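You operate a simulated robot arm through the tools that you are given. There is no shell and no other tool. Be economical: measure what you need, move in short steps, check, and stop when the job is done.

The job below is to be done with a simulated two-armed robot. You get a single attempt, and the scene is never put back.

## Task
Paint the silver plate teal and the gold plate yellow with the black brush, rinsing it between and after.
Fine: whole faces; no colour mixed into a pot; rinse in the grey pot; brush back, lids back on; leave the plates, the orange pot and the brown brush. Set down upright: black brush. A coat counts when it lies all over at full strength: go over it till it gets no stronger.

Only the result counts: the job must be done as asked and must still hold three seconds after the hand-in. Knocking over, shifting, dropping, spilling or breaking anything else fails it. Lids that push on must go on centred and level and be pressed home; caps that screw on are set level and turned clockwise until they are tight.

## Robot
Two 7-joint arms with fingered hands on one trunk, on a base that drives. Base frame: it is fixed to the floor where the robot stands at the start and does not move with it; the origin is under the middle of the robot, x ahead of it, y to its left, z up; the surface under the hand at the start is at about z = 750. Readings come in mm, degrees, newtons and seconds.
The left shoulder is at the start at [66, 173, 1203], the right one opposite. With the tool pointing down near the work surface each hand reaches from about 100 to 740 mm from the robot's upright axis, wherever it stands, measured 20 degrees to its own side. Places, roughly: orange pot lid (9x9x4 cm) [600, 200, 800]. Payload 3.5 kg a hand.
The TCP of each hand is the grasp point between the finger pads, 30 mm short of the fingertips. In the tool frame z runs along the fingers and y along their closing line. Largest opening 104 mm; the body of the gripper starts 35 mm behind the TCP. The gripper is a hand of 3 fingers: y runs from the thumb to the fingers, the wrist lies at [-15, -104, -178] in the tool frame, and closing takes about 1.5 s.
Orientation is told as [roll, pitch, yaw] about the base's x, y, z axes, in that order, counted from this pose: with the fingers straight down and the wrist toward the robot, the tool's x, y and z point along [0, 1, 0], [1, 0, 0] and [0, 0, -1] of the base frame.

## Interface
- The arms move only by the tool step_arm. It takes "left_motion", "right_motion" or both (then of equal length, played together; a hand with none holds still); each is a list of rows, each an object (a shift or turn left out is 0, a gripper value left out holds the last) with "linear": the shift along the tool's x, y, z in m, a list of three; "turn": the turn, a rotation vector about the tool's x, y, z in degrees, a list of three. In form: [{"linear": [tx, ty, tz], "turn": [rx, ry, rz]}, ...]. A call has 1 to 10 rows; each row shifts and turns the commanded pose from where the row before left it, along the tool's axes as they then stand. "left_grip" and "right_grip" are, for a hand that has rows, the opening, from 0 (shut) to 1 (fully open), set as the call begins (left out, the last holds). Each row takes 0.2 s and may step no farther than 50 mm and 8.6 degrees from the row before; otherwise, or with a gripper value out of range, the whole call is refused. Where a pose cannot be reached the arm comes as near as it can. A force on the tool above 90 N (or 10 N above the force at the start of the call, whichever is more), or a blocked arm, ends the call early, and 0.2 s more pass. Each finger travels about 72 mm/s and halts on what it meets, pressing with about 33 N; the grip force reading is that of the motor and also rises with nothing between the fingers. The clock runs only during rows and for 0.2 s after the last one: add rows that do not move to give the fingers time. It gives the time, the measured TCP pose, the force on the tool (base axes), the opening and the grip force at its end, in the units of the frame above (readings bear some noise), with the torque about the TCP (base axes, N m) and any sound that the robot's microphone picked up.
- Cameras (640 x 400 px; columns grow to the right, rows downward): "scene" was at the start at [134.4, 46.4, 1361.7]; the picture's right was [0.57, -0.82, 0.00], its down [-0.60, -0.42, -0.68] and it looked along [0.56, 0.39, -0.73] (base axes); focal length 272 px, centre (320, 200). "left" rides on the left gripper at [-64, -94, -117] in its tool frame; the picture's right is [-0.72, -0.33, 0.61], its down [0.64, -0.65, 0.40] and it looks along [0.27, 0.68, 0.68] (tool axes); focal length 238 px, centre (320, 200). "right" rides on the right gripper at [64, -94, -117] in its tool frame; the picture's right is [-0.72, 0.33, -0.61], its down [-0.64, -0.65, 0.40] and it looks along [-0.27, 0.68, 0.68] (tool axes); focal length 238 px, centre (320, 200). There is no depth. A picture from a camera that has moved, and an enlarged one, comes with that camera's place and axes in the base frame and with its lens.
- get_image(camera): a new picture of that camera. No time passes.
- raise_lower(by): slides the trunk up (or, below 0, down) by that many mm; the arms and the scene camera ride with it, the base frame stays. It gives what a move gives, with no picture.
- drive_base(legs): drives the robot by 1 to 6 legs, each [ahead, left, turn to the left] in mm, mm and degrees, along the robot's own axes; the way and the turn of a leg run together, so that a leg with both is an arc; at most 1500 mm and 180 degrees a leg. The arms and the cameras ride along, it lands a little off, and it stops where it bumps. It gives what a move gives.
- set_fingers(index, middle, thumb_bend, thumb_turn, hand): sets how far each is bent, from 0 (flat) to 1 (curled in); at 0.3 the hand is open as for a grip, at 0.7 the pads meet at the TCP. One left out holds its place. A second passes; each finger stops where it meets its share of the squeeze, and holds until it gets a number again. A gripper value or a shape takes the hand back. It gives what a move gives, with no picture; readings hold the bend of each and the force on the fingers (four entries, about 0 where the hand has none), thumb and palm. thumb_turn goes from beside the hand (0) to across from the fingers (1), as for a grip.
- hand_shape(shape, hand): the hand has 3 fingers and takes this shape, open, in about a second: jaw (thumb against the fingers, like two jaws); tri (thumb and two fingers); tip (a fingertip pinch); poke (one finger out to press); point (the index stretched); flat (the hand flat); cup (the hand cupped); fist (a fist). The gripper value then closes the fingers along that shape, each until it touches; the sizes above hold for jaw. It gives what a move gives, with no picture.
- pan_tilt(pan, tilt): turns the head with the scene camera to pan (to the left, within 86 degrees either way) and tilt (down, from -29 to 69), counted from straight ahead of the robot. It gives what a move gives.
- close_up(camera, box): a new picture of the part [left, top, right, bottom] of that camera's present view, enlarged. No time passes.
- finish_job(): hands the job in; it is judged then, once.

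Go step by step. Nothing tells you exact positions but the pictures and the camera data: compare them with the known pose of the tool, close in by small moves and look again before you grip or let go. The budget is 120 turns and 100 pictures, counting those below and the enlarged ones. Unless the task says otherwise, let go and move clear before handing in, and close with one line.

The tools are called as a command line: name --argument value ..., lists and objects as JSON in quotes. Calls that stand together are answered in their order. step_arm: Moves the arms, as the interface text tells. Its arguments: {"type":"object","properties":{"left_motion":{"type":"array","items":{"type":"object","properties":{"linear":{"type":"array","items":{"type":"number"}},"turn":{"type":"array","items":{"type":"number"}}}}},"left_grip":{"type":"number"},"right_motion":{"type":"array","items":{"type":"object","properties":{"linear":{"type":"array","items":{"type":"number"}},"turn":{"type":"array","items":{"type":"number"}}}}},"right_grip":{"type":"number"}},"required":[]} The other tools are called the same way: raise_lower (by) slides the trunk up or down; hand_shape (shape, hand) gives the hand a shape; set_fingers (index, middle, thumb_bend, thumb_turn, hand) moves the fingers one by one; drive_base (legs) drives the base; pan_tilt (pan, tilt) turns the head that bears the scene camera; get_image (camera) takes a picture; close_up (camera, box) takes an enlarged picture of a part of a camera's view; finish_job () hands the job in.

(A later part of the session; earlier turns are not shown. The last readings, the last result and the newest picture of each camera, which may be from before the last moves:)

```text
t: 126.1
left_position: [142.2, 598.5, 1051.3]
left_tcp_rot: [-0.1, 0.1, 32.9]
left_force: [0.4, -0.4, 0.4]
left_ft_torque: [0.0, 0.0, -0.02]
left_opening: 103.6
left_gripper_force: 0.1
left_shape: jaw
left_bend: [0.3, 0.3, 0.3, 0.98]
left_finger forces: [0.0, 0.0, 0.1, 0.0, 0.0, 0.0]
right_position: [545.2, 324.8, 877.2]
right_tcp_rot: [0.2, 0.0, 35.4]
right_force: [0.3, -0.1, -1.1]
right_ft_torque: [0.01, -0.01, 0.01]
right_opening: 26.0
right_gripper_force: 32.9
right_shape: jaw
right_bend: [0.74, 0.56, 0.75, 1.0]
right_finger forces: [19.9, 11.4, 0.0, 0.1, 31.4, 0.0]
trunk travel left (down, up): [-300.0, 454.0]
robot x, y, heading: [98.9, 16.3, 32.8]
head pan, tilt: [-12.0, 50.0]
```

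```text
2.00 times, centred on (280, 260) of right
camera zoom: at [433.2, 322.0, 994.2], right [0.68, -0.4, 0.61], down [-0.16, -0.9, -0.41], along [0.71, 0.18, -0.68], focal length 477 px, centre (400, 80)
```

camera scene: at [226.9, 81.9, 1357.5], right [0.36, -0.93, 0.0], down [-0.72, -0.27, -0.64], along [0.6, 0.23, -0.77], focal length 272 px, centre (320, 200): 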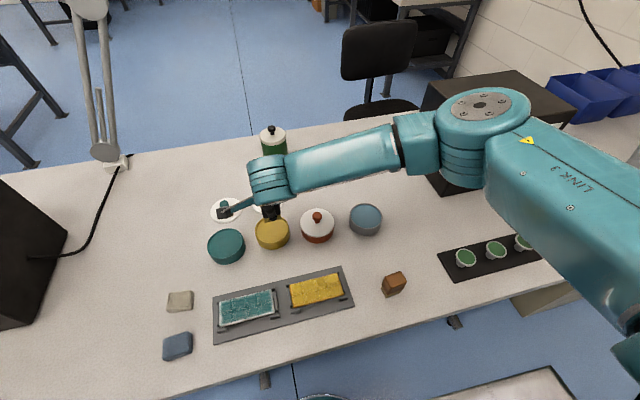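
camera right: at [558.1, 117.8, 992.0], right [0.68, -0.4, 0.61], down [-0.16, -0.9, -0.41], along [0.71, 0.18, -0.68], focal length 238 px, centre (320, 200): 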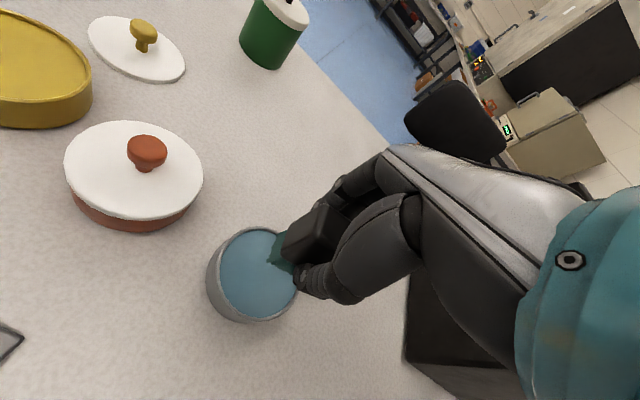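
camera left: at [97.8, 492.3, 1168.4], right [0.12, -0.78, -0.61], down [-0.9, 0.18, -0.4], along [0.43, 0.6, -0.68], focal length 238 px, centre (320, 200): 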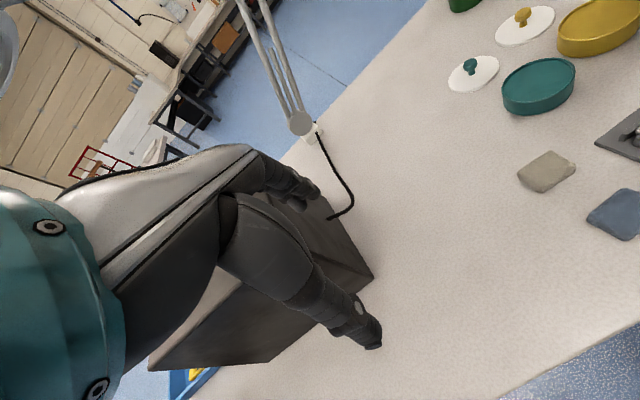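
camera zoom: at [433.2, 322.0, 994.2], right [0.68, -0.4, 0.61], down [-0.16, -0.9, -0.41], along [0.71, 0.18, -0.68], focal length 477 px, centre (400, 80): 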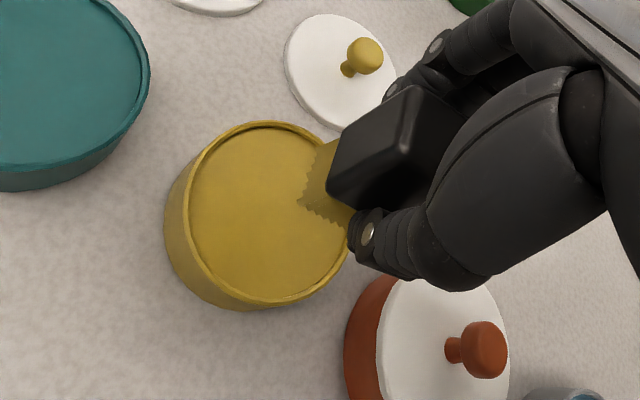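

It's nearly unchanged, but I'll make one last loaded pass on the gold plate for certainty.

step_arm --right_motion '[{"linear": [0.0075, 0, 0.03]}, {"linear": [0, 0, 0.027]}, {"linear": [0.004, 0, 0]}, {}, {"linear": [-0.004, 0, -0.025]}, {"linear": [0, 0, -0.037]}, {"linear": [-0.006, -0.0383, 0]}, {"linear": [-0.006, -0.0383, 0]}, {"linear": [-0.006, -0.0383, 0]}, {"linear": [-0.006, -0.0383, 0]}]'

step_arm --right_motion '[{"linear": [-0.006, -0.0383, 0.02]}, {"linear": [0, 0, 0.03]}, {"linear": [0, 0, 0.0155]}, {}, {"linear": [-0.0153, 0, 0]}, {"linear": [-0.0153, 0, 0]}, {"linear": [-0.0153, 0, 0]}, {"linear": [-0.0153, 0, 0]}, {"linear": [-0.0153, 0, 0]}, {"linear": [-0.0153, 0, 0]}]'

step_arm --right_motion '[{}, {"linear": [0, 0.0133, 0]}, {"linear": [0.0153, 0, 0]}, {"linear": [0.0153, 0, 0]}, {"linear": [0.0153, 0, 0]}, {"linear": [0.0153, 0, 0]}, {"linear": [0.0153, 0, 0]}, {"linear": [0.0153, 0, 0]}, {}, {"linear": [0, 0.0133, 0]}]'

step_arm --right_motion '[{"linear": [-0.0153, 0, 0]}, {"linear": [-0.0153, 0, 0]}, {"linear": [-0.0153, 0, 0]}, {"linear": [-0.0153, 0, 0]}, {"linear": [-0.0153, 0, 0]}, {"linear": [-0.0153, 0, 0]}, {}, {"linear": [0, 0.0133, 0]}, {"linear": [0.0153, 0, 0]}, {"linear": [0.0153, 0, 0]}]'

step_arm --right_motion '[{"linear": [0.0153, 0, 0]}, {"linear": [0.0153, 0, 0]}, {"linear": [0.0153, 0, 0]}, {"linear": [0.0153, 0, 0]}, {}, {"linear": [0, 0, -0.04]}, {"linear": [0.0059, 0.0379, -0.03]}, {"linear": [0.0059, 0.0379, 0]}, {"linear": [0.0059, 0.0379, 0]}, {"linear": [0.0059, 0.0379, 0]}]'

close_up --camera "scene" --box '[200, 260, 360, 345]'

```text
t: 128.3
left_position: [143.0, 597.3, 1052.3]
left_tcp_rot: [0.1, 0.0, 32.9]
left_force: [-0.3, 0.2, -0.8]
left_ft_torque: [0.0, 0.01, 0.0]
left_opening: 103.6
left_gripper_force: 0.0
left_shape: jaw
left_bend: [0.3, 0.3, 0.3, 0.98]
left_finger forces: [0.0, 0.1, 0.0, 0.0, 0.0, 0.0]
right_position: [429.9, 221.9, 882.3]
right_tcp_rot: [0.1, -0.1, 35.3]
right_force: [0.2, -0.2, -1.7]
right_ft_torque: [0.02, 0.01, -0.02]
right_opening: 26.1
right_gripper_force: 33.3
right_shape: jaw
right_bend: [0.74, 0.56, 0.75, 1.0]
right_finger forces: [20.3, 11.2, 0.0, 0.0, 31.5, 0.1]
trunk travel left (down, up): [-300.0, 454.0]
robot x, y, heading: [94.7, 17.1, 32.6]
head pan, tilt: [-12.0, 50.0]
```

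```text
t: 130.5
left_position: [140.8, 597.2, 1050.8]
left_tcp_rot: [0.0, -0.1, 32.8]
left_force: [0.5, -0.8, 0.8]
left_ft_torque: [-0.06, -0.01, 0.0]
left_opening: 103.5
left_gripper_force: 0.1
left_shape: jaw
left_bend: [0.3, 0.3, 0.3, 0.98]
left_finger forces: [0.0, 0.1, 0.0, 0.0, 0.1, 0.1]
right_position: [456.4, 121.1, 818.1]
right_tcp_rot: [0.1, -0.2, 35.4]
right_force: [-4.0, 2.8, 23.2]
right_ft_torque: [0.11, 0.06, -0.02]
right_opening: 26.4
right_gripper_force: 33.3
right_shape: jaw
right_bend: [0.74, 0.57, 0.75, 1.0]
right_finger forces: [22.7, 11.1, 0.0, 0.1, 34.8, 0.0]
trunk travel left (down, up): [-300.0, 454.0]
robot x, y, heading: [97.8, 11.4, 32.7]
head pan, tilt: [-12.0, 50.0]
```

```text
t: 132.7
left_position: [142.0, 597.7, 1050.7]
left_tcp_rot: [0.1, 0.0, 33.0]
left_force: [-0.6, 0.0, 0.3]
left_ft_torque: [0.02, 0.01, 0.0]
left_opening: 103.7
left_gripper_force: 0.1
left_shape: jaw
left_bend: [0.3, 0.3, 0.3, 0.98]
left_finger forces: [0.0, 0.1, 0.0, 0.0, 0.0, 0.0]
right_position: [420.6, 212.0, 818.0]
right_tcp_rot: [0.3, 0.1, 35.5]
right_force: [-5.1, -1.3, 13.8]
right_ft_torque: [-0.1, 0.05, -0.01]
right_opening: 26.6
right_gripper_force: 32.6
right_shape: jaw
right_bend: [0.74, 0.57, 0.75, 1.0]
right_finger forces: [19.6, 11.7, 0.0, 0.1, 35.4, 0.0]
trunk travel left (down, up): [-300.0, 454.0]
robot x, y, heading: [99.6, 16.2, 32.9]
head pan, tilt: [-12.0, 50.0]
```

```text
t: 134.9
left_position: [143.2, 597.7, 1051.5]
left_tcp_rot: [0.0, -0.1, 32.9]
left_force: [-0.5, -0.3, -0.2]
left_ft_torque: [0.04, -0.01, 0.02]
left_opening: 103.4
left_gripper_force: 0.1
left_shape: jaw
left_bend: [0.3, 0.3, 0.3, 0.98]
left_finger forces: [0.1, 0.0, 0.1, 0.0, 0.1, 0.1]
right_position: [469.3, 169.9, 818.3]
right_tcp_rot: [0.1, 0.0, 35.3]
right_force: [1.0, -2.1, 8.6]
right_ft_torque: [-0.12, -0.01, 0.04]
right_opening: 25.9
right_gripper_force: 33.1
right_shape: jaw
right_bend: [0.74, 0.56, 0.75, 1.0]
right_finger forces: [18.9, 13.2, 0.1, 0.1, 32.6, 0.1]
trunk travel left (down, up): [-300.0, 454.0]
robot x, y, heading: [101.2, 16.5, 33.1]
head pan, tilt: [-12.0, 50.0]
```

```text
t: 137.1
left_position: [143.6, 597.7, 1051.3]
left_tcp_rot: [-0.1, 0.0, 32.9]
left_force: [0.8, 0.1, -0.9]
left_ft_torque: [-0.01, 0.01, 0.0]
left_opening: 103.7
left_gripper_force: 0.1
left_shape: jaw
left_bend: [0.3, 0.3, 0.3, 0.98]
left_finger forces: [0.0, 0.0, 0.1, 0.1, 0.0, 0.0]
right_position: [545.1, 327.8, 887.9]
right_tcp_rot: [0.0, 0.0, 35.4]
right_force: [0.5, -0.1, -0.5]
right_ft_torque: [-0.01, -0.02, -0.01]
right_opening: 26.1
right_gripper_force: 33.4
right_shape: jaw
right_bend: [0.74, 0.56, 0.75, 1.0]
right_finger forces: [19.9, 11.5, 0.0, 0.0, 31.4, 0.0]
trunk travel left (down, up): [-300.0, 454.0]
robot x, y, heading: [93.7, 14.3, 32.9]
head pan, tilt: [-12.0, 50.0]
```

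```text
4.00 times, centred on (280, 302) of scene
camera zoom: at [226.9, 81.9, 1357.5], right [0.36, -0.93, 0.0], down [-0.72, -0.27, -0.64], along [0.6, 0.23, -0.77], focal length 1087 px, centre (480, -210)
```

zoom: 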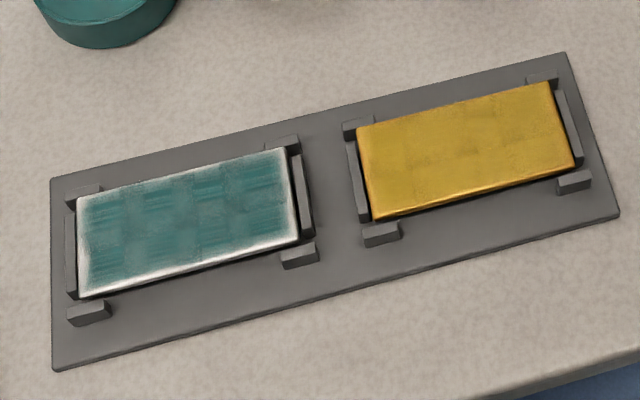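

The gold plate shows no further change. Final rinse in the grey pot.

step_arm --right_motion '[{"linear": [0, 0, -0.01]}, {"linear": [-0.04, -0.0031, 0]}, {"linear": [-0.04, -0.0031, 0]}, {"linear": [-0.04, -0.0031, 0]}, {"linear": [-0.04, -0.0031, 0]}, {"linear": [-0.04, -0.0031, 0]}, {"linear": [-0.04, -0.0031, 0]}, {"linear": [0, 0, 0.04]}, {"linear": [0, 0, 0.032]}, {"linear": [0, 0, 0.006]}]'

step_arm --right_motion '[{"linear": [0.008, 0, 0]}, {"linear": [-0.016, 0, 0]}, {"linear": [0.016, 0, 0]}, {"linear": [-0.016, 0, 0]}, {"linear": [0.016, 0, 0]}, {"linear": [-0.008, 0.007, 0]}, {"linear": [0, -0.014, 0]}, {"linear": [0, 0.014, 0]}, {"linear": [0, -0.014, 0]}, {"linear": [0, 0.007, 0]}]'

step_arm --right_motion '[{"linear": [0.008, 0, 0]}, {"linear": [-0.016, 0, 0]}, {"linear": [0.016, 0, 0]}, {"linear": [-0.016, 0, 0]}, {"linear": [0.016, 0, 0]}, {"linear": [-0.008, 0.007, 0]}, {"linear": [0, -0.014, 0]}, {"linear": [0, 0.007, 0]}, {"linear": [0, 0, -0.03]}, {"linear": [0, 0, -0.04]}]'

close_up --camera "right" --box '[190, 160, 430, 340]'

```text
t: 139.3
left_position: [142.7, 598.2, 1052.2]
left_tcp_rot: [0.0, -0.1, 32.9]
left_force: [-0.3, -0.1, -0.6]
left_ft_torque: [-0.04, 0.02, -0.01]
left_opening: 103.6
left_gripper_force: 0.0
left_shape: jaw
left_bend: [0.3, 0.3, 0.3, 0.98]
left_finger forces: [0.1, 0.0, 0.0, 0.0, 0.0, 0.0]
right_position: [668.9, 120.7, 823.6]
right_tcp_rot: [0.2, -0.4, 35.3]
right_force: [-1.7, -3.2, 17.6]
right_ft_torque: [-0.06, -0.04, -0.04]
right_opening: 25.9
right_gripper_force: 32.9
right_shape: jaw
right_bend: [0.74, 0.56, 0.75, 1.0]
right_finger forces: [19.8, 11.9, 0.1, 0.0, 35.5, 0.0]
trunk travel left (down, up): [-300.0, 454.0]
robot x, y, heading: [98.0, 17.8, 32.8]
head pan, tilt: [-12.0, 50.0]
```

```text
t: 141.5
left_position: [140.4, 597.2, 1052.9]
left_tcp_rot: [0.0, -0.1, 33.0]
left_force: [-0.4, 0.1, 0.0]
left_ft_torque: [0.0, -0.01, 0.02]
left_opening: 103.7
left_gripper_force: 0.1
left_shape: jaw
left_bend: [0.3, 0.3, 0.3, 0.98]
left_finger forces: [0.1, 0.0, 0.0, 0.0, 0.0, 0.1]
right_position: [667.7, 119.0, 820.1]
right_tcp_rot: [0.1, 0.0, 35.4]
right_force: [-4.8, -2.3, 28.1]
right_ft_torque: [-0.11, 0.08, -0.01]
right_opening: 26.8
right_gripper_force: 33.2
right_shape: jaw
right_bend: [0.74, 0.56, 0.75, 1.0]
right_finger forces: [20.4, 12.8, 0.0, 0.1, 38.4, 0.0]
trunk travel left (down, up): [-300.0, 454.0]
robot x, y, heading: [96.5, 15.9, 32.6]
head pan, tilt: [-12.0, 50.0]
```

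```text
t: 143.7
left_position: [142.7, 598.3, 1051.3]
left_tcp_rot: [0.1, 0.0, 32.9]
left_force: [0.0, 0.6, 0.3]
left_ft_torque: [-0.02, -0.02, -0.01]
left_opening: 103.7
left_gripper_force: 0.1
left_shape: jaw
left_bend: [0.3, 0.3, 0.3, 0.98]
left_finger forces: [0.1, 0.0, 0.0, 0.0, 0.0, 0.0]
right_position: [667.5, 120.8, 888.3]
right_tcp_rot: [0.1, 0.3, 35.3]
right_force: [0.5, -0.1, 0.1]
right_ft_torque: [-0.01, -0.01, -0.04]
right_opening: 25.8
right_gripper_force: 32.4
right_shape: jaw
right_bend: [0.74, 0.56, 0.75, 1.0]
right_finger forces: [19.6, 11.3, 0.1, 0.0, 31.0, 0.0]
trunk travel left (down, up): [-300.0, 454.0]
robot x, y, heading: [97.4, 14.5, 33.0]
head pan, tilt: [-12.0, 50.0]
```

```text
2.22 times, centred on (310, 250) of right
camera zoom: at [555.7, 116.8, 1004.5], right [0.68, -0.4, 0.61], down [-0.16, -0.9, -0.4], along [0.71, 0.18, -0.68], focal length 530 px, centre (342, 89)
```

zoom: 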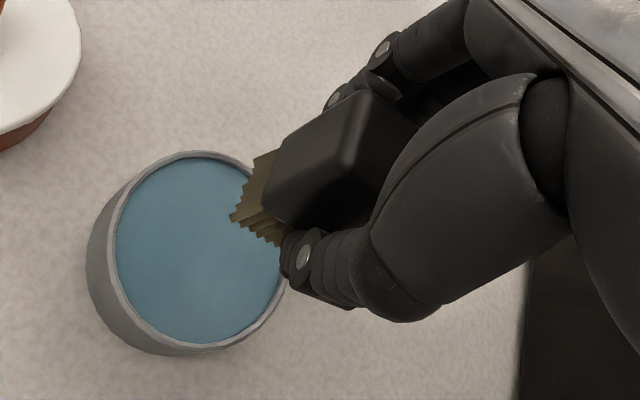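

The brush is clean. I'll carry it back to its place and restore the original orientation.

step_arm --right_motion '[{"linear": [-0.0253, -0.0345, -0.01]}, {"linear": [-0.0253, -0.0345, 0]}, {"linear": [-0.0253, -0.0345, 0]}, {"turn": [0, 0, 7.9]}, {"turn": [0, 0, 7.9]}, {"turn": [0, 0, 7.9]}, {"turn": [0, 0, 7.9]}, {"turn": [0, 0, 7.9]}, {"turn": [0, 0, 7.9]}, {"turn": [0, 0, 7.9]}]'

step_arm --right_motion '[{"turn": [0, 0, 7.9]}, {"turn": [0, 0, 7.9]}, {"turn": [0, 0, 7.7]}, {"linear": [0, 0, 0.04]}, {"linear": [0, 0, 0.03]}, {}]'

get_image --camera "right"

close_up --camera "scene" --box '[360, 180, 480, 280]'

```text
t: 145.9
left_position: [142.4, 597.9, 1051.9]
left_tcp_rot: [0.1, 0.0, 32.8]
left_force: [-0.3, 0.5, 0.4]
left_ft_torque: [-0.01, 0.02, -0.03]
left_opening: 103.7
left_gripper_force: 0.1
left_shape: jaw
left_bend: [0.3, 0.3, 0.3, 0.98]
left_finger forces: [0.1, 0.0, 0.0, 0.0, 0.0, 0.1]
right_position: [627.6, -1.7, 898.7]
right_tcp_rot: [0.1, 0.1, -20.1]
right_force: [-0.1, 0.1, -0.1]
right_ft_torque: [-0.02, 0.04, -0.01]
right_opening: 25.8
right_gripper_force: 32.9
right_shape: jaw
right_bend: [0.74, 0.56, 0.75, 1.0]
right_finger forces: [19.6, 11.2, 0.0, 0.0, 30.8, 0.0]
trunk travel left (down, up): [-300.0, 454.0]
robot x, y, heading: [91.8, 16.0, 33.0]
head pan, tilt: [-12.0, 50.0]
```

```text
t: 147.3
left_position: [142.6, 597.5, 1051.3]
left_tcp_rot: [0.0, 0.0, 33.0]
left_force: [-0.3, 0.4, -0.7]
left_ft_torque: [-0.02, -0.02, 0.02]
left_opening: 103.7
left_gripper_force: 0.1
left_shape: jaw
left_bend: [0.3, 0.3, 0.3, 0.98]
left_finger forces: [0.1, 0.0, 0.0, 0.0, 0.0, 0.1]
right_position: [628.0, -2.8, 828.9]
right_tcp_rot: [0.1, 0.0, -43.4]
right_force: [0.5, -0.3, -1.5]
right_ft_torque: [0.0, 0.02, 0.0]
right_opening: 26.0
right_gripper_force: 32.8
right_shape: jaw
right_bend: [0.74, 0.56, 0.75, 1.0]
right_finger forces: [19.6, 11.1, 0.0, 0.0, 30.8, 0.0]
trunk travel left (down, up): [-300.0, 454.0]
robot x, y, heading: [97.9, 15.1, 32.8]
head pan, tilt: [-12.0, 50.0]
```

```text
38 pictures are left
camera right: at [605.4, 107.7, 945.6], right [-0.26, -0.75, 0.61], down [-0.91, -0.02, -0.4], along [0.31, -0.66, -0.68], focal length 238 px, centre (320, 200)
```

right: 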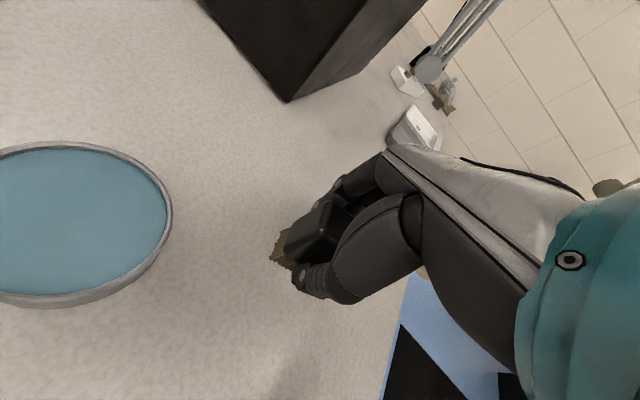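

```text
4.00 times, centred on (420, 230) of scene
camera zoom: at [226.8, 81.4, 1357.6], right [0.36, -0.93, 0.0], down [-0.72, -0.27, -0.64], along [0.6, 0.23, -0.77], focal length 1087 px, centre (-80, 80)
```

zoom: 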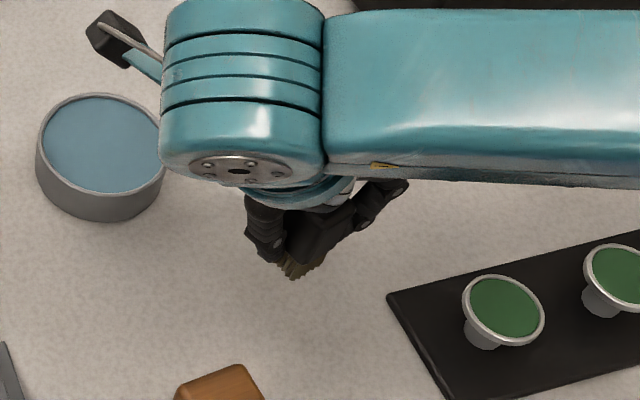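

It's at the original spot and angle. I'll lower until the bristles touch the table.

step_arm --right_motion '[{"linear": [-0.0005, -0.001, 0.02]}, {"linear": [0, 0, 0.009]}, {}]'

step_arm --right_motion '[{"linear": [0, 0, 0.002]}, {}]'

step_arm --right_motion '[{"linear": [0, 0, 0.002]}, {}]'

```text
t: 148.1
left_position: [143.1, 597.8, 1052.4]
left_tcp_rot: [0.0, 0.0, 32.9]
left_force: [-0.3, -0.8, 0.4]
left_ft_torque: [0.0, -0.04, -0.01]
left_opening: 103.6
left_gripper_force: 0.0
left_shape: jaw
left_bend: [0.3, 0.3, 0.3, 0.98]
left_finger forces: [0.0, 0.0, 0.0, 0.1, 0.1, 0.1]
right_position: [625.9, -1.1, 799.1]
right_tcp_rot: [-0.1, 0.1, -43.4]
right_force: [-0.3, -0.3, -0.5]
right_ft_torque: [0.0, 0.02, -0.03]
right_opening: 25.6
right_gripper_force: 33.3
right_shape: jaw
right_bend: [0.74, 0.56, 0.75, 1.0]
right_finger forces: [19.7, 11.1, 0.0, 0.1, 30.8, 0.0]
trunk travel left (down, up): [-300.0, 454.0]
robot x, y, heading: [99.3, 17.0, 32.9]
head pan, tilt: [-12.0, 50.0]
```

```text
t: 148.7
left_position: [143.5, 598.5, 1050.4]
left_tcp_rot: [0.0, -0.1, 32.9]
left_force: [-0.1, -0.5, 0.4]
left_ft_torque: [0.04, -0.01, 0.01]
left_opening: 103.4
left_gripper_force: 0.0
left_shape: jaw
left_bend: [0.3, 0.3, 0.3, 0.98]
left_finger forces: [0.0, 0.0, 0.0, 0.0, 0.1, 0.0]
right_position: [626.2, -2.5, 796.9]
right_tcp_rot: [0.0, 0.2, -43.4]
right_force: [-0.2, -0.7, 0.0]
right_ft_torque: [0.02, -0.01, 0.0]
right_opening: 25.9
right_gripper_force: 32.8
right_shape: jaw
right_bend: [0.74, 0.56, 0.75, 1.0]
right_finger forces: [19.6, 11.2, 0.0, 0.1, 30.8, 0.0]
trunk travel left (down, up): [-300.0, 454.0]
robot x, y, heading: [97.7, 19.4, 33.0]
head pan, tilt: [-12.0, 50.0]
```

```text
t: 149.3
left_position: [141.8, 599.6, 1051.4]
left_tcp_rot: [0.0, 0.0, 32.9]
left_force: [0.2, -0.1, -0.5]
left_ft_torque: [0.01, -0.03, 0.01]
left_opening: 103.6
left_gripper_force: 0.1
left_shape: jaw
left_bend: [0.3, 0.3, 0.3, 0.98]
left_finger forces: [0.1, 0.1, 0.1, 0.1, 0.0, 0.0]
right_position: [627.5, -0.9, 795.9]
right_tcp_rot: [0.0, 0.0, -43.4]
right_force: [-0.4, 0.0, -0.5]
right_ft_torque: [0.01, -0.02, -0.02]
right_opening: 26.1
right_gripper_force: 33.2
right_shape: jaw
right_bend: [0.74, 0.56, 0.75, 1.0]
right_finger forces: [19.7, 11.1, 0.0, 0.0, 30.8, 0.1]
trunk travel left (down, up): [-300.0, 454.0]
robot x, y, heading: [94.7, 15.5, 32.7]
head pan, tilt: [-12.0, 50.0]
```

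step_arm --right_motion '[{"linear": [0, 0, 0.002]}, {}]'

step_arm --right_motion '[{"linear": [0, 0, 0.002]}, {}]'

close_up --camera "right" --box '[220, 160, 440, 320]'

```text
t: 149.9
left_position: [142.3, 598.1, 1051.4]
left_tcp_rot: [-0.1, 0.0, 32.9]
left_force: [0.2, 0.3, -0.2]
left_ft_torque: [-0.03, 0.01, 0.02]
left_opening: 104.0
left_gripper_force: 0.0
left_shape: jaw
left_bend: [0.3, 0.3, 0.3, 0.98]
left_finger forces: [0.1, 0.1, 0.0, 0.1, 0.1, 0.0]
right_position: [626.4, -2.5, 794.1]
right_tcp_rot: [0.0, 0.1, -43.3]
right_force: [0.5, 0.7, -0.3]
right_ft_torque: [0.0, 0.0, 0.02]
right_opening: 25.8
right_gripper_force: 33.2
right_shape: jaw
right_bend: [0.74, 0.56, 0.75, 1.0]
right_finger forces: [19.6, 11.1, 0.0, 0.0, 30.8, 0.0]
trunk travel left (down, up): [-300.0, 454.0]
robot x, y, heading: [96.8, 14.3, 33.0]
head pan, tilt: [-12.0, 50.0]
```

```text
t: 150.5
left_position: [143.9, 598.2, 1051.1]
left_tcp_rot: [0.0, 0.0, 32.9]
left_force: [-0.3, 0.4, -0.7]
left_ft_torque: [0.03, 0.01, -0.01]
left_opening: 103.7
left_gripper_force: 0.0
left_shape: jaw
left_bend: [0.3, 0.3, 0.3, 0.98]
left_finger forces: [0.0, 0.0, 0.0, 0.1, 0.0, 0.0]
right_position: [627.5, -1.7, 791.1]
right_tcp_rot: [-0.1, 0.1, -43.3]
right_force: [0.3, 0.1, 1.0]
right_ft_torque: [-0.06, 0.0, 0.0]
right_opening: 26.0
right_gripper_force: 33.1
right_shape: jaw
right_bend: [0.74, 0.56, 0.75, 1.0]
right_finger forces: [19.6, 11.3, 0.1, 0.1, 30.8, 0.1]
trunk travel left (down, up): [-300.0, 454.0]
robot x, y, heading: [97.8, 12.3, 32.9]
head pan, tilt: [-12.0, 50.0]
```

```text
2.50 times, centred on (330, 240) of right
camera zoom: at [604.1, 108.8, 908.3], right [-0.26, -0.75, 0.61], down [-0.91, -0.02, -0.4], along [0.31, -0.66, -0.68], focal length 596 px, centre (295, 100)
```

zoom: 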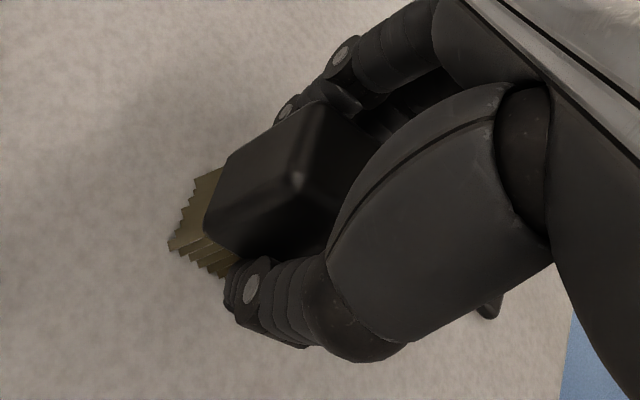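

Contact is just beginning, so I'll ease down a little more to seat the brush flat.

step_arm --right_motion '[{"linear": [0, 0, 0.0015]}, {}]'

step_arm --right_motion '[{"linear": [0, 0, 0.0015]}, {}]'

```text
t: 151.1
left_position: [143.2, 598.2, 1051.4]
left_tcp_rot: [0.0, 0.0, 32.8]
left_force: [-0.4, -0.5, 0.1]
left_ft_torque: [-0.01, -0.04, 0.01]
left_opening: 104.0
left_gripper_force: 0.1
left_shape: jaw
left_bend: [0.3, 0.3, 0.3, 0.98]
left_finger forces: [0.0, 0.0, 0.1, 0.0, 0.0, 0.0]
right_position: [626.3, -1.7, 790.1]
right_tcp_rot: [0.1, 0.1, -43.4]
right_force: [0.1, -0.1, 7.9]
right_ft_torque: [-0.08, -0.08, -0.01]
right_opening: 25.8
right_gripper_force: 33.7
right_shape: jaw
right_bend: [0.74, 0.56, 0.75, 1.0]
right_finger forces: [19.9, 11.8, 0.0, 0.0, 31.9, 0.0]
trunk travel left (down, up): [-300.0, 454.0]
robot x, y, heading: [99.3, 16.2, 32.6]
head pan, tilt: [-12.0, 50.0]
```

```text
t: 151.7
left_position: [141.1, 598.2, 1052.1]
left_tcp_rot: [0.1, -0.1, 33.0]
left_force: [-0.2, 0.3, -0.1]
left_ft_torque: [-0.02, 0.0, 0.02]
left_opening: 103.9
left_gripper_force: 0.2
left_shape: jaw
left_bend: [0.3, 0.3, 0.3, 0.98]
left_finger forces: [0.0, 0.0, 0.0, 0.1, 0.0, 0.1]
right_position: [627.3, -1.0, 790.9]
right_tcp_rot: [0.2, 0.0, -43.6]
right_force: [1.2, 0.7, 18.8]
right_ft_torque: [-0.11, -0.07, 0.01]
right_opening: 26.3
right_gripper_force: 32.7
right_shape: jaw
right_bend: [0.74, 0.56, 0.75, 1.0]
right_finger forces: [20.1, 12.9, 0.1, 0.0, 33.1, 0.0]
trunk travel left (down, up): [-300.0, 454.0]
robot x, y, heading: [99.5, 18.0, 32.9]
head pan, tilt: [-12.0, 50.0]
```

The brush is seated. I'll relieve the load, open gently, and look.

step_arm --right_motion '[{"linear": [0, 0, -0.002]}, {}]'

step_arm --right_grip 0.45 --right_motion '[{}, {}, {}, {}]'

close_up --camera "right" --box '[220, 160, 440, 320]'

```text
t: 152.3
left_position: [142.4, 598.1, 1050.7]
left_tcp_rot: [-0.1, 0.1, 32.9]
left_force: [0.1, -0.4, 0.4]
left_ft_torque: [-0.04, -0.02, -0.04]
left_opening: 103.7
left_gripper_force: 0.2
left_shape: jaw
left_bend: [0.3, 0.3, 0.3, 0.98]
left_finger forces: [0.1, 0.1, 0.0, 0.0, 0.0, 0.0]
right_position: [626.9, -2.7, 791.5]
right_tcp_rot: [0.0, 0.1, -43.3]
right_force: [2.4, 2.1, 7.7]
right_ft_torque: [-0.03, -0.1, 0.04]
right_opening: 26.2
right_gripper_force: 33.2
right_shape: jaw
right_bend: [0.74, 0.56, 0.75, 1.0]
right_finger forces: [20.0, 12.8, 0.0, 0.0, 31.8, 0.0]
trunk travel left (down, up): [-300.0, 454.0]
robot x, y, heading: [98.0, 17.1, 33.2]
head pan, tilt: [-12.0, 50.0]
```

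```text
t: 153.3
left_position: [142.9, 598.8, 1051.0]
left_tcp_rot: [0.0, 0.0, 33.0]
left_force: [-1.4, 0.3, 0.2]
left_ft_torque: [-0.03, 0.01, -0.02]
left_opening: 103.6
left_gripper_force: 0.0
left_shape: jaw
left_bend: [0.3, 0.3, 0.3, 0.98]
left_finger forces: [0.1, 0.1, 0.1, 0.0, 0.0, 0.0]
right_position: [626.8, -3.3, 790.0]
right_tcp_rot: [-0.1, 0.1, -43.4]
right_force: [0.0, -0.3, 0.3]
right_ft_torque: [0.02, -0.01, 0.01]
right_opening: 46.8
right_gripper_force: 0.0
right_shape: jaw
right_bend: [0.74, 0.47, 0.71, 1.0]
right_finger forces: [0.1, 0.0, 0.0, 0.1, 0.0, 0.0]
trunk travel left (down, up): [-300.0, 454.0]
robot x, y, heading: [96.0, 16.1, 32.6]
head pan, tilt: [-12.0, 50.0]
```

```text
2.50 times, centred on (330, 240) of right
camera zoom: at [603.8, 108.3, 907.4], right [-0.26, -0.75, 0.61], down [-0.92, -0.02, -0.4], along [0.31, -0.66, -0.68], focal length 596 px, centre (295, 100)
```

zoom: 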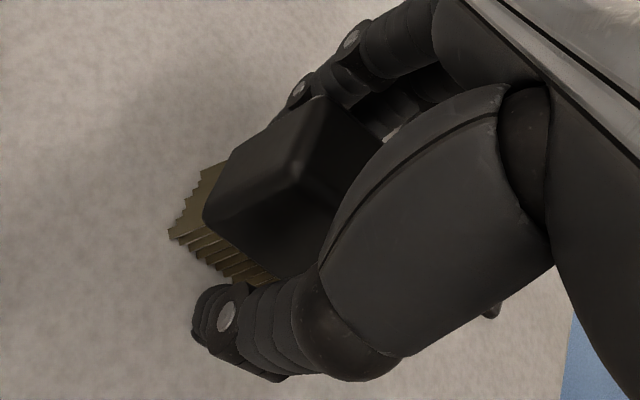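

The brush stands free. I'll open fully and lift away.

step_arm --right_grip 1 --right_motion '[{}, {}, {}, {}, {}, {}, {"linear": [0, 0, -0.02]}, {"linear": [0, 0, -0.04]}, {"linear": [0, 0, -0.05]}, {"linear": [0, 0, -0.05]}]'

get_image --camera "right"

close_up --camera "scene" --box '[340, 190, 440, 270]'

```text
t: 155.5
left_position: [142.4, 597.3, 1051.1]
left_tcp_rot: [0.0, 0.1, 32.9]
left_force: [-0.8, 0.8, -0.3]
left_ft_torque: [0.01, -0.02, -0.03]
left_opening: 103.7
left_gripper_force: 0.0
left_shape: jaw
left_bend: [0.3, 0.3, 0.3, 0.98]
left_finger forces: [0.0, 0.0, 0.1, 0.0, 0.0, 0.0]
right_position: [626.0, -1.8, 951.1]
right_tcp_rot: [0.0, 0.2, -43.4]
right_force: [-0.5, -0.5, 0.0]
right_ft_torque: [0.0, 0.01, -0.01]
right_opening: 103.4
right_gripper_force: 0.0
right_shape: jaw
right_bend: [0.3, 0.3, 0.3, 0.98]
right_finger forces: [0.0, 0.0, 0.0, 0.1, 0.1, 0.0]
trunk travel left (down, up): [-300.0, 454.0]
robot x, y, heading: [94.2, 14.6, 32.6]
head pan, tilt: [-12.0, 50.0]
```

```text
34 pictures are left
camera right: at [602.9, 108.4, 1068.5], right [-0.26, -0.75, 0.61], down [-0.92, -0.02, -0.4], along [0.31, -0.66, -0.68], focal length 238 px, centre (320, 200)
```

right: 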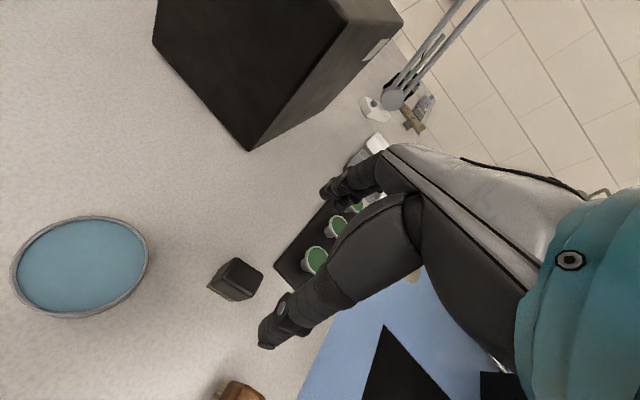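

```text
5.00 times, centred on (390, 230) of scene
camera zoom: at [226.3, 81.6, 1357.6], right [0.36, -0.93, 0.0], down [-0.72, -0.27, -0.64], along [0.6, 0.23, -0.77], focal length 1359 px, centre (-30, 50)
```

zoom: 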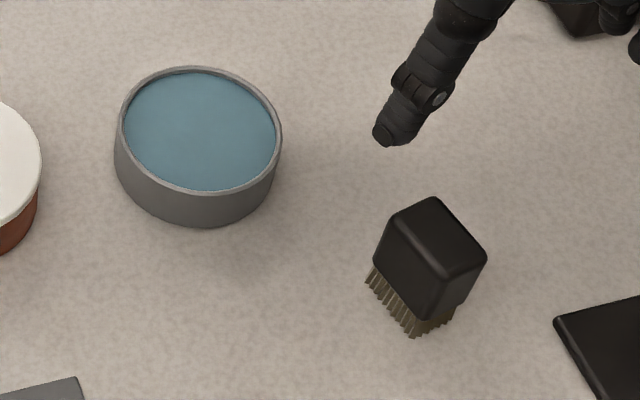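

The brush stands upright in its old place. Next come the lids: the right hand goes over the yellow lid (≈[638, 403]).

step_arm --right_motion '[{"turn": [0, 0, -7.8]}, {"turn": [0, 0, -7.8]}, {"turn": [0, 0, -7.8]}, {"turn": [0, 0, -7.8]}, {"turn": [0, 0, -7.8]}, {"turn": [0, 0, -7.8]}, {"turn": [0, 0, -7.8]}, {"turn": [0, 0, -7.8]}, {"turn": [0, 0, -7.8]}, {"turn": [0, 0, -7.8]}]'

step_arm --right_motion '[{"linear": [0.0363, 0.0267, 0]}, {"linear": [0.0363, 0.0267, 0]}, {"linear": [0.0363, 0.0267, 0]}, {"linear": [0.0363, 0.0267, 0]}, {"linear": [0.0363, 0.0267, 0]}, {"linear": [0.0363, 0.0267, 0]}, {"linear": [0.0363, 0.0267, 0]}, {"linear": [0.0363, 0.0267, 0]}, {"linear": [0.0363, 0.0267, 0]}, {"linear": [0, 0, 0.04]}]'

get_image --camera "right"

get_image --camera "scene"

```text
t: 157.7
left_position: [141.9, 598.2, 1052.4]
left_tcp_rot: [0.0, 0.0, 32.9]
left_force: [-0.3, -0.6, -0.7]
left_ft_torque: [0.01, 0.0, 0.0]
left_opening: 103.5
left_gripper_force: 0.0
left_shape: jaw
left_bend: [0.3, 0.3, 0.3, 0.98]
left_finger forces: [0.0, 0.0, 0.0, 0.0, 0.0, 0.0]
right_position: [627.6, -2.2, 951.1]
right_tcp_rot: [0.1, 0.1, 34.7]
right_force: [-0.3, -0.1, -0.1]
right_ft_torque: [0.0, 0.03, -0.01]
right_opening: 103.7
right_gripper_force: 0.1
right_shape: jaw
right_bend: [0.3, 0.3, 0.3, 0.98]
right_finger forces: [0.1, 0.1, 0.0, 0.0, 0.1, 0.0]
trunk travel left (down, up): [-300.0, 454.0]
robot x, y, heading: [97.9, 16.2, 33.1]
head pan, tilt: [-12.0, 50.0]
```

```text
t: 159.9
left_position: [143.3, 599.1, 1050.9]
left_tcp_rot: [0.0, 0.0, 32.9]
left_force: [0.8, -1.1, 0.1]
left_ft_torque: [-0.01, 0.01, 0.04]
left_opening: 103.4
left_gripper_force: 0.1
left_shape: jaw
left_bend: [0.3, 0.3, 0.3, 0.98]
left_finger forces: [0.1, 0.0, 0.1, 0.0, 0.0, 0.0]
right_position: [638.8, 404.7, 910.8]
right_tcp_rot: [0.3, 0.0, 34.6]
right_force: [0.0, -0.5, 0.4]
right_ft_torque: [0.0, 0.01, 0.01]
right_opening: 103.7
right_gripper_force: 0.0
right_shape: jaw
right_bend: [0.3, 0.3, 0.3, 0.98]
right_finger forces: [0.0, 0.0, 0.0, 0.0, 0.0, 0.0]
trunk travel left (down, up): [-300.0, 454.0]
robot x, y, heading: [91.4, 15.7, 32.6]
head pan, tilt: [-12.0, 50.0]
```

```text
32 pictures are left
camera right: at [526.4, 401.4, 1027.8], right [0.68, -0.41, 0.61], down [-0.17, -0.9, -0.41], along [0.71, 0.17, -0.68], focal length 238 px, centre (320, 200)
```

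right: 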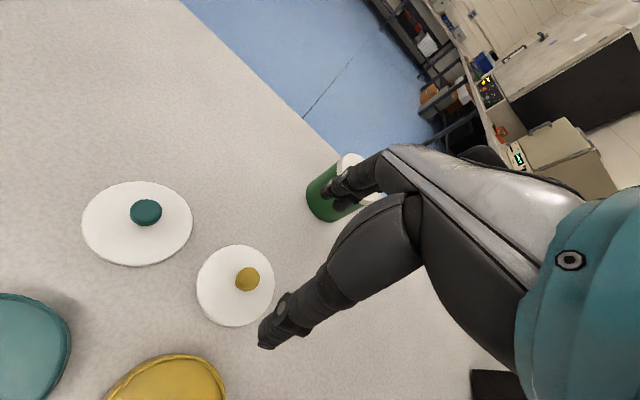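

```text
31 pictures are left
camera scene: at [227.4, 81.2, 1357.5], right [0.36, -0.93, 0.0], down [-0.72, -0.27, -0.64], along [0.6, 0.23, -0.77], focal length 272 px, centre (320, 200)
```

scene: 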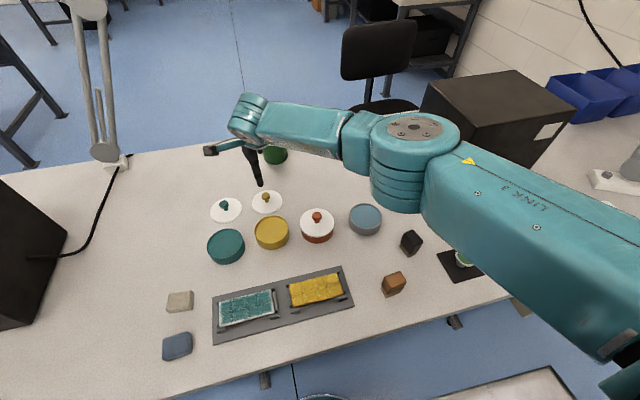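

The lid centre is near [635, 399]. I'll go down partway and look again.

step_arm --right_motion '[{"linear": [-0.0024, -0.0057, 0.04]}, {"linear": [0, 0, 0.035]}, {}]'

close_up --camera "right" --box '[180, 150, 420, 350]'

close_up --camera "scene" --box '[200, 150, 320, 250]'

```text
t: 160.7
left_position: [143.9, 598.4, 1051.4]
left_tcp_rot: [0.1, -0.1, 32.9]
left_force: [-0.1, 0.3, -0.1]
left_ft_torque: [-0.02, -0.01, 0.02]
left_opening: 103.8
left_gripper_force: 0.1
left_shape: jaw
left_bend: [0.3, 0.3, 0.3, 0.98]
left_finger forces: [0.0, 0.1, 0.0, 0.0, 0.0, 0.1]
right_position: [637.2, 397.5, 836.4]
right_tcp_rot: [0.0, 0.0, 34.6]
right_force: [0.5, 0.6, -0.7]
right_ft_torque: [0.02, 0.03, 0.01]
right_opening: 103.8
right_gripper_force: 0.1
right_shape: jaw
right_bend: [0.3, 0.3, 0.3, 0.98]
right_finger forces: [0.0, 0.1, 0.1, 0.1, 0.0, 0.1]
trunk travel left (down, up): [-300.0, 454.0]
robot x, y, heading: [94.2, 14.7, 32.8]
head pan, tilt: [-12.0, 50.0]
```

```text
2.00 times, centred on (300, 250) of right
camera zoom: at [523.7, 395.9, 953.4], right [0.68, -0.41, 0.61], down [-0.17, -0.9, -0.41], along [0.71, 0.17, -0.68], focal length 477 px, centre (360, 100)
```

zoom: 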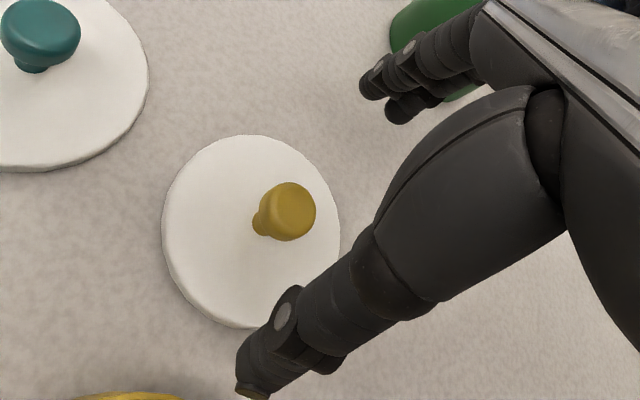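

```text
4.00 times, centred on (260, 200) of scene
camera zoom: at [227.1, 81.1, 1357.6], right [0.36, -0.93, 0.0], down [-0.72, -0.27, -0.64], along [0.6, 0.23, -0.77], focal length 1087 px, centre (560, 200)
```

zoom: 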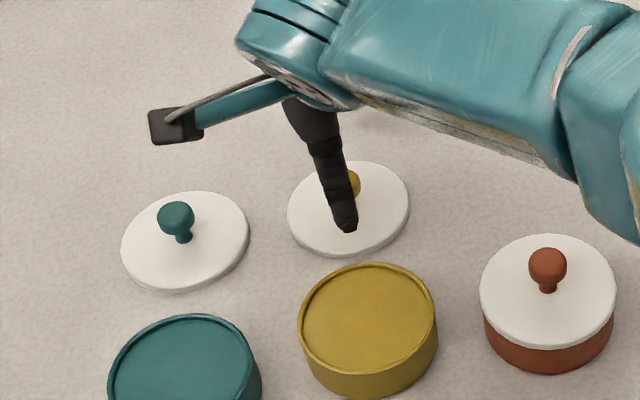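

The knob is near [639.5, 399] with its top around z≈790. I'll adjust, descend to z≈788 and close on it.

step_arm --right_motion '[{"linear": [0.0002, 0.0023, 0.028]}, {"linear": [0, 0, 0.02]}, {}]'

step_arm --right_grip 0.1 --right_motion '[{}, {}, {}, {}, {}, {}, {}, {}]'

close_up --camera "right" --box '[180, 150, 420, 350]'

```text
t: 161.5
left_position: [142.9, 597.3, 1051.9]
left_tcp_rot: [0.0, 0.0, 32.9]
left_force: [-0.5, 0.0, -0.4]
left_ft_torque: [0.04, -0.02, 0.03]
left_opening: 103.8
left_gripper_force: 0.0
left_shape: jaw
left_bend: [0.3, 0.3, 0.3, 0.98]
left_finger forces: [0.0, 0.0, 0.0, 0.0, 0.0, 0.0]
right_position: [633.2, 388.1, 808.6]
right_tcp_rot: [0.2, -0.2, 34.6]
right_force: [3.3, 2.7, 10.7]
right_ft_torque: [-0.35, 0.57, -0.01]
right_opening: 103.9
right_gripper_force: 0.0
right_shape: jaw
right_bend: [0.3, 0.3, 0.29, 0.98]
right_finger forces: [0.0, 0.0, 0.0, 0.1, 12.5, 0.1]
right hand out of reach, approached as far as the arm can: row 1, 2
trunk travel left (down, up): [-300.0, 454.0]
robot x, y, heading: [99.5, 16.3, 32.8]
head pan, tilt: [-12.0, 50.0]
```

```text
t: 163.3
left_position: [144.1, 597.6, 1051.4]
left_tcp_rot: [0.0, 0.0, 32.8]
left_force: [-0.7, 0.1, 0.2]
left_ft_torque: [-0.01, -0.01, -0.03]
left_opening: 103.6
left_gripper_force: 0.0
left_shape: jaw
left_bend: [0.3, 0.3, 0.3, 0.98]
left_finger forces: [0.0, 0.1, 0.0, 0.0, 0.1, 0.0]
right_position: [632.1, 387.3, 806.7]
right_tcp_rot: [0.1, -0.1, 34.6]
right_force: [0.0, 0.3, -0.2]
right_ft_torque: [0.0, -0.03, -0.02]
right_opening: 11.0
right_gripper_force: 0.0
right_shape: jaw
right_bend: [0.72, 0.64, 0.72, 1.0]
right_finger forces: [1.4, 0.0, 0.0, 0.0, 1.4, 0.1]
trunk travel left (down, up): [-300.0, 454.0]
robot x, y, heading: [96.6, 14.5, 32.9]
head pan, tilt: [-12.0, 50.0]
```

```text
2.00 times, centred on (300, 250) of right
camera zoom: at [519.9, 386.2, 924.0], right [0.68, -0.41, 0.61], down [-0.17, -0.9, -0.41], along [0.71, 0.17, -0.68], focal length 477 px, centre (360, 100)
```

zoom: 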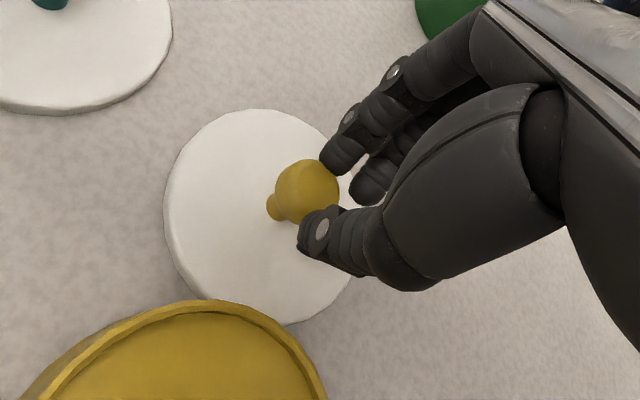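

The arm ran out of reach, and the thumb brushed the yellow pot's side. I'll lift straight up with the fingers shut and check that nothing moved.

step_arm --right_motion '[{"linear": [0, 0, -0.02]}, {"linear": [0, 0, -0.04]}, {"linear": [0, 0, -0.05]}, {"linear": [0, 0, -0.05]}]'

close_up --camera "scene" --box '[190, 180, 390, 305]'

```text
t: 164.3
left_position: [142.2, 597.5, 1050.2]
left_tcp_rot: [0.1, 0.0, 33.0]
left_force: [-0.3, -0.6, -0.2]
left_ft_torque: [-0.01, 0.0, 0.01]
left_opening: 103.7
left_gripper_force: 0.1
left_shape: jaw
left_bend: [0.3, 0.3, 0.3, 0.98]
left_finger forces: [0.0, 0.1, 0.0, 0.0, 0.0, 0.0]
right_position: [632.9, 388.6, 967.6]
right_tcp_rot: [0.2, 0.1, 34.6]
right_force: [0.5, 0.1, 0.0]
right_ft_torque: [0.01, 0.02, 0.0]
right_opening: 10.8
right_gripper_force: 0.1
right_shape: jaw
right_bend: [0.72, 0.64, 0.72, 1.0]
right_finger forces: [1.4, 0.0, 0.1, 0.0, 1.4, 0.0]
trunk travel left (down, up): [-300.0, 454.0]
robot x, y, heading: [93.7, 15.4, 32.8]
head pan, tilt: [-12.0, 50.0]
```

```text
3.20 times, centred on (290, 242) of scene
camera zoom: at [226.4, 81.3, 1357.6], right [0.36, -0.93, 0.0], down [-0.72, -0.27, -0.64], along [0.6, 0.23, -0.77], focal length 870 px, centre (416, 64)
```

zoom: 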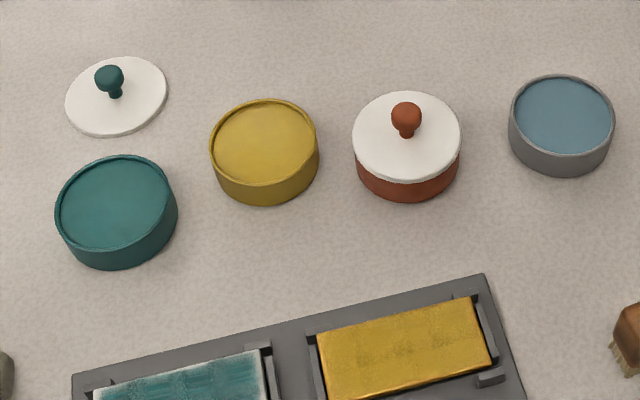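

The yellow lid is no longer on the table and the yellow pot has shifted about 20 mm. I need to see what the hand holds.

get_image --camera "right"

get_image --camera "scene"

```text
26 pictures are left
camera right: at [520.3, 386.5, 1084.2], right [0.68, -0.41, 0.61], down [-0.18, -0.9, -0.4], along [0.71, 0.17, -0.68], focal length 238 px, centre (320, 200)
```

right: 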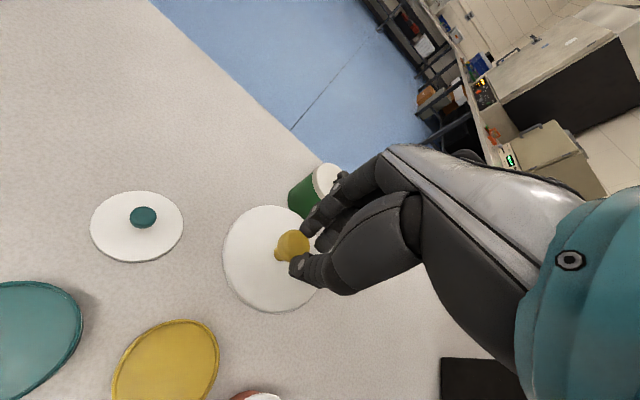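

```text
25 pictures are left
camera scene: at [226.4, 81.3, 1357.6], right [0.36, -0.93, 0.0], down [-0.72, -0.27, -0.64], along [0.6, 0.23, -0.77], focal length 272 px, centre (320, 200)
```

scene: 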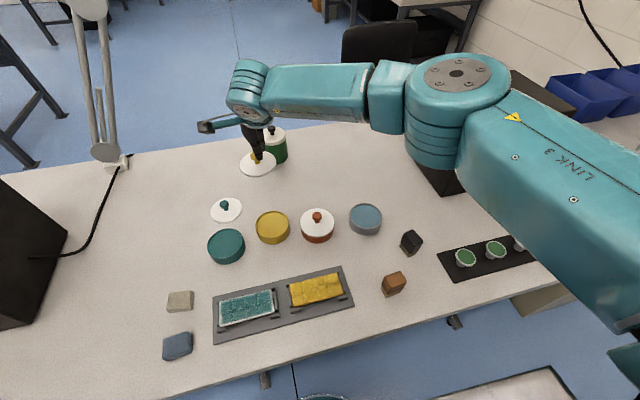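

The hand is holding the yellow lid by its knob. I'll tighten the grip and look at how it hangs.

step_arm --right_grip 0 --right_motion '[{}, {}, {}, {}]'

close_up --camera "right" --box '[200, 170, 400, 330]'

close_up --camera "scene" --box '[200, 110, 320, 260]'

```text
t: 165.3
left_position: [144.2, 597.7, 1051.6]
left_tcp_rot: [0.1, 0.0, 32.9]
left_force: [-0.4, -0.4, 0.4]
left_ft_torque: [0.01, 0.01, 0.03]
left_opening: 103.8
left_gripper_force: 0.1
left_shape: jaw
left_bend: [0.3, 0.3, 0.3, 0.98]
left_finger forces: [0.0, 0.0, 0.2, 0.0, 0.1, 0.0]
right_position: [633.5, 387.5, 967.7]
right_tcp_rot: [0.0, 0.0, 34.6]
right_force: [-0.2, -0.2, -0.4]
right_ft_torque: [-0.01, -0.02, -0.01]
right_opening: 1.6
right_gripper_force: 32.7
right_shape: jaw
right_bend: [0.72, 0.7, 0.77, 1.0]
right_finger forces: [0.1, 0.0, 0.0, 0.0, 0.0, 0.0]
trunk travel left (down, up): [-300.0, 454.0]
robot x, y, heading: [99.0, 15.6, 32.7]
head pan, tilt: [-12.0, 50.0]
```

```text
2.50 times, centred on (300, 250) of right
camera zoom: at [520.8, 386.9, 1083.7], right [0.68, -0.41, 0.61], down [-0.17, -0.9, -0.41], along [0.71, 0.17, -0.68], focal length 596 px, centre (370, 75)
```

zoom: 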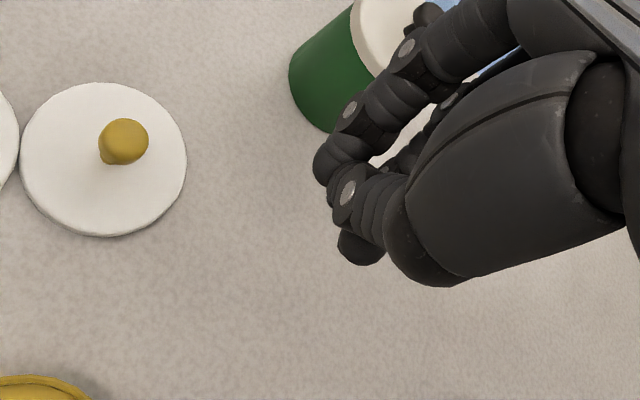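

```text
2.67 times, centred on (260, 185) of scene
camera zoom: at [226.8, 81.5, 1357.6], right [0.36, -0.93, 0.0], down [-0.72, -0.27, -0.64], along [0.6, 0.23, -0.77], focal length 725 px, centre (480, 240)
```

zoom: 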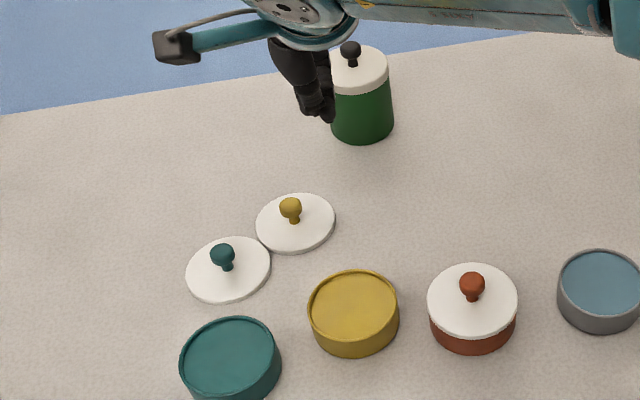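

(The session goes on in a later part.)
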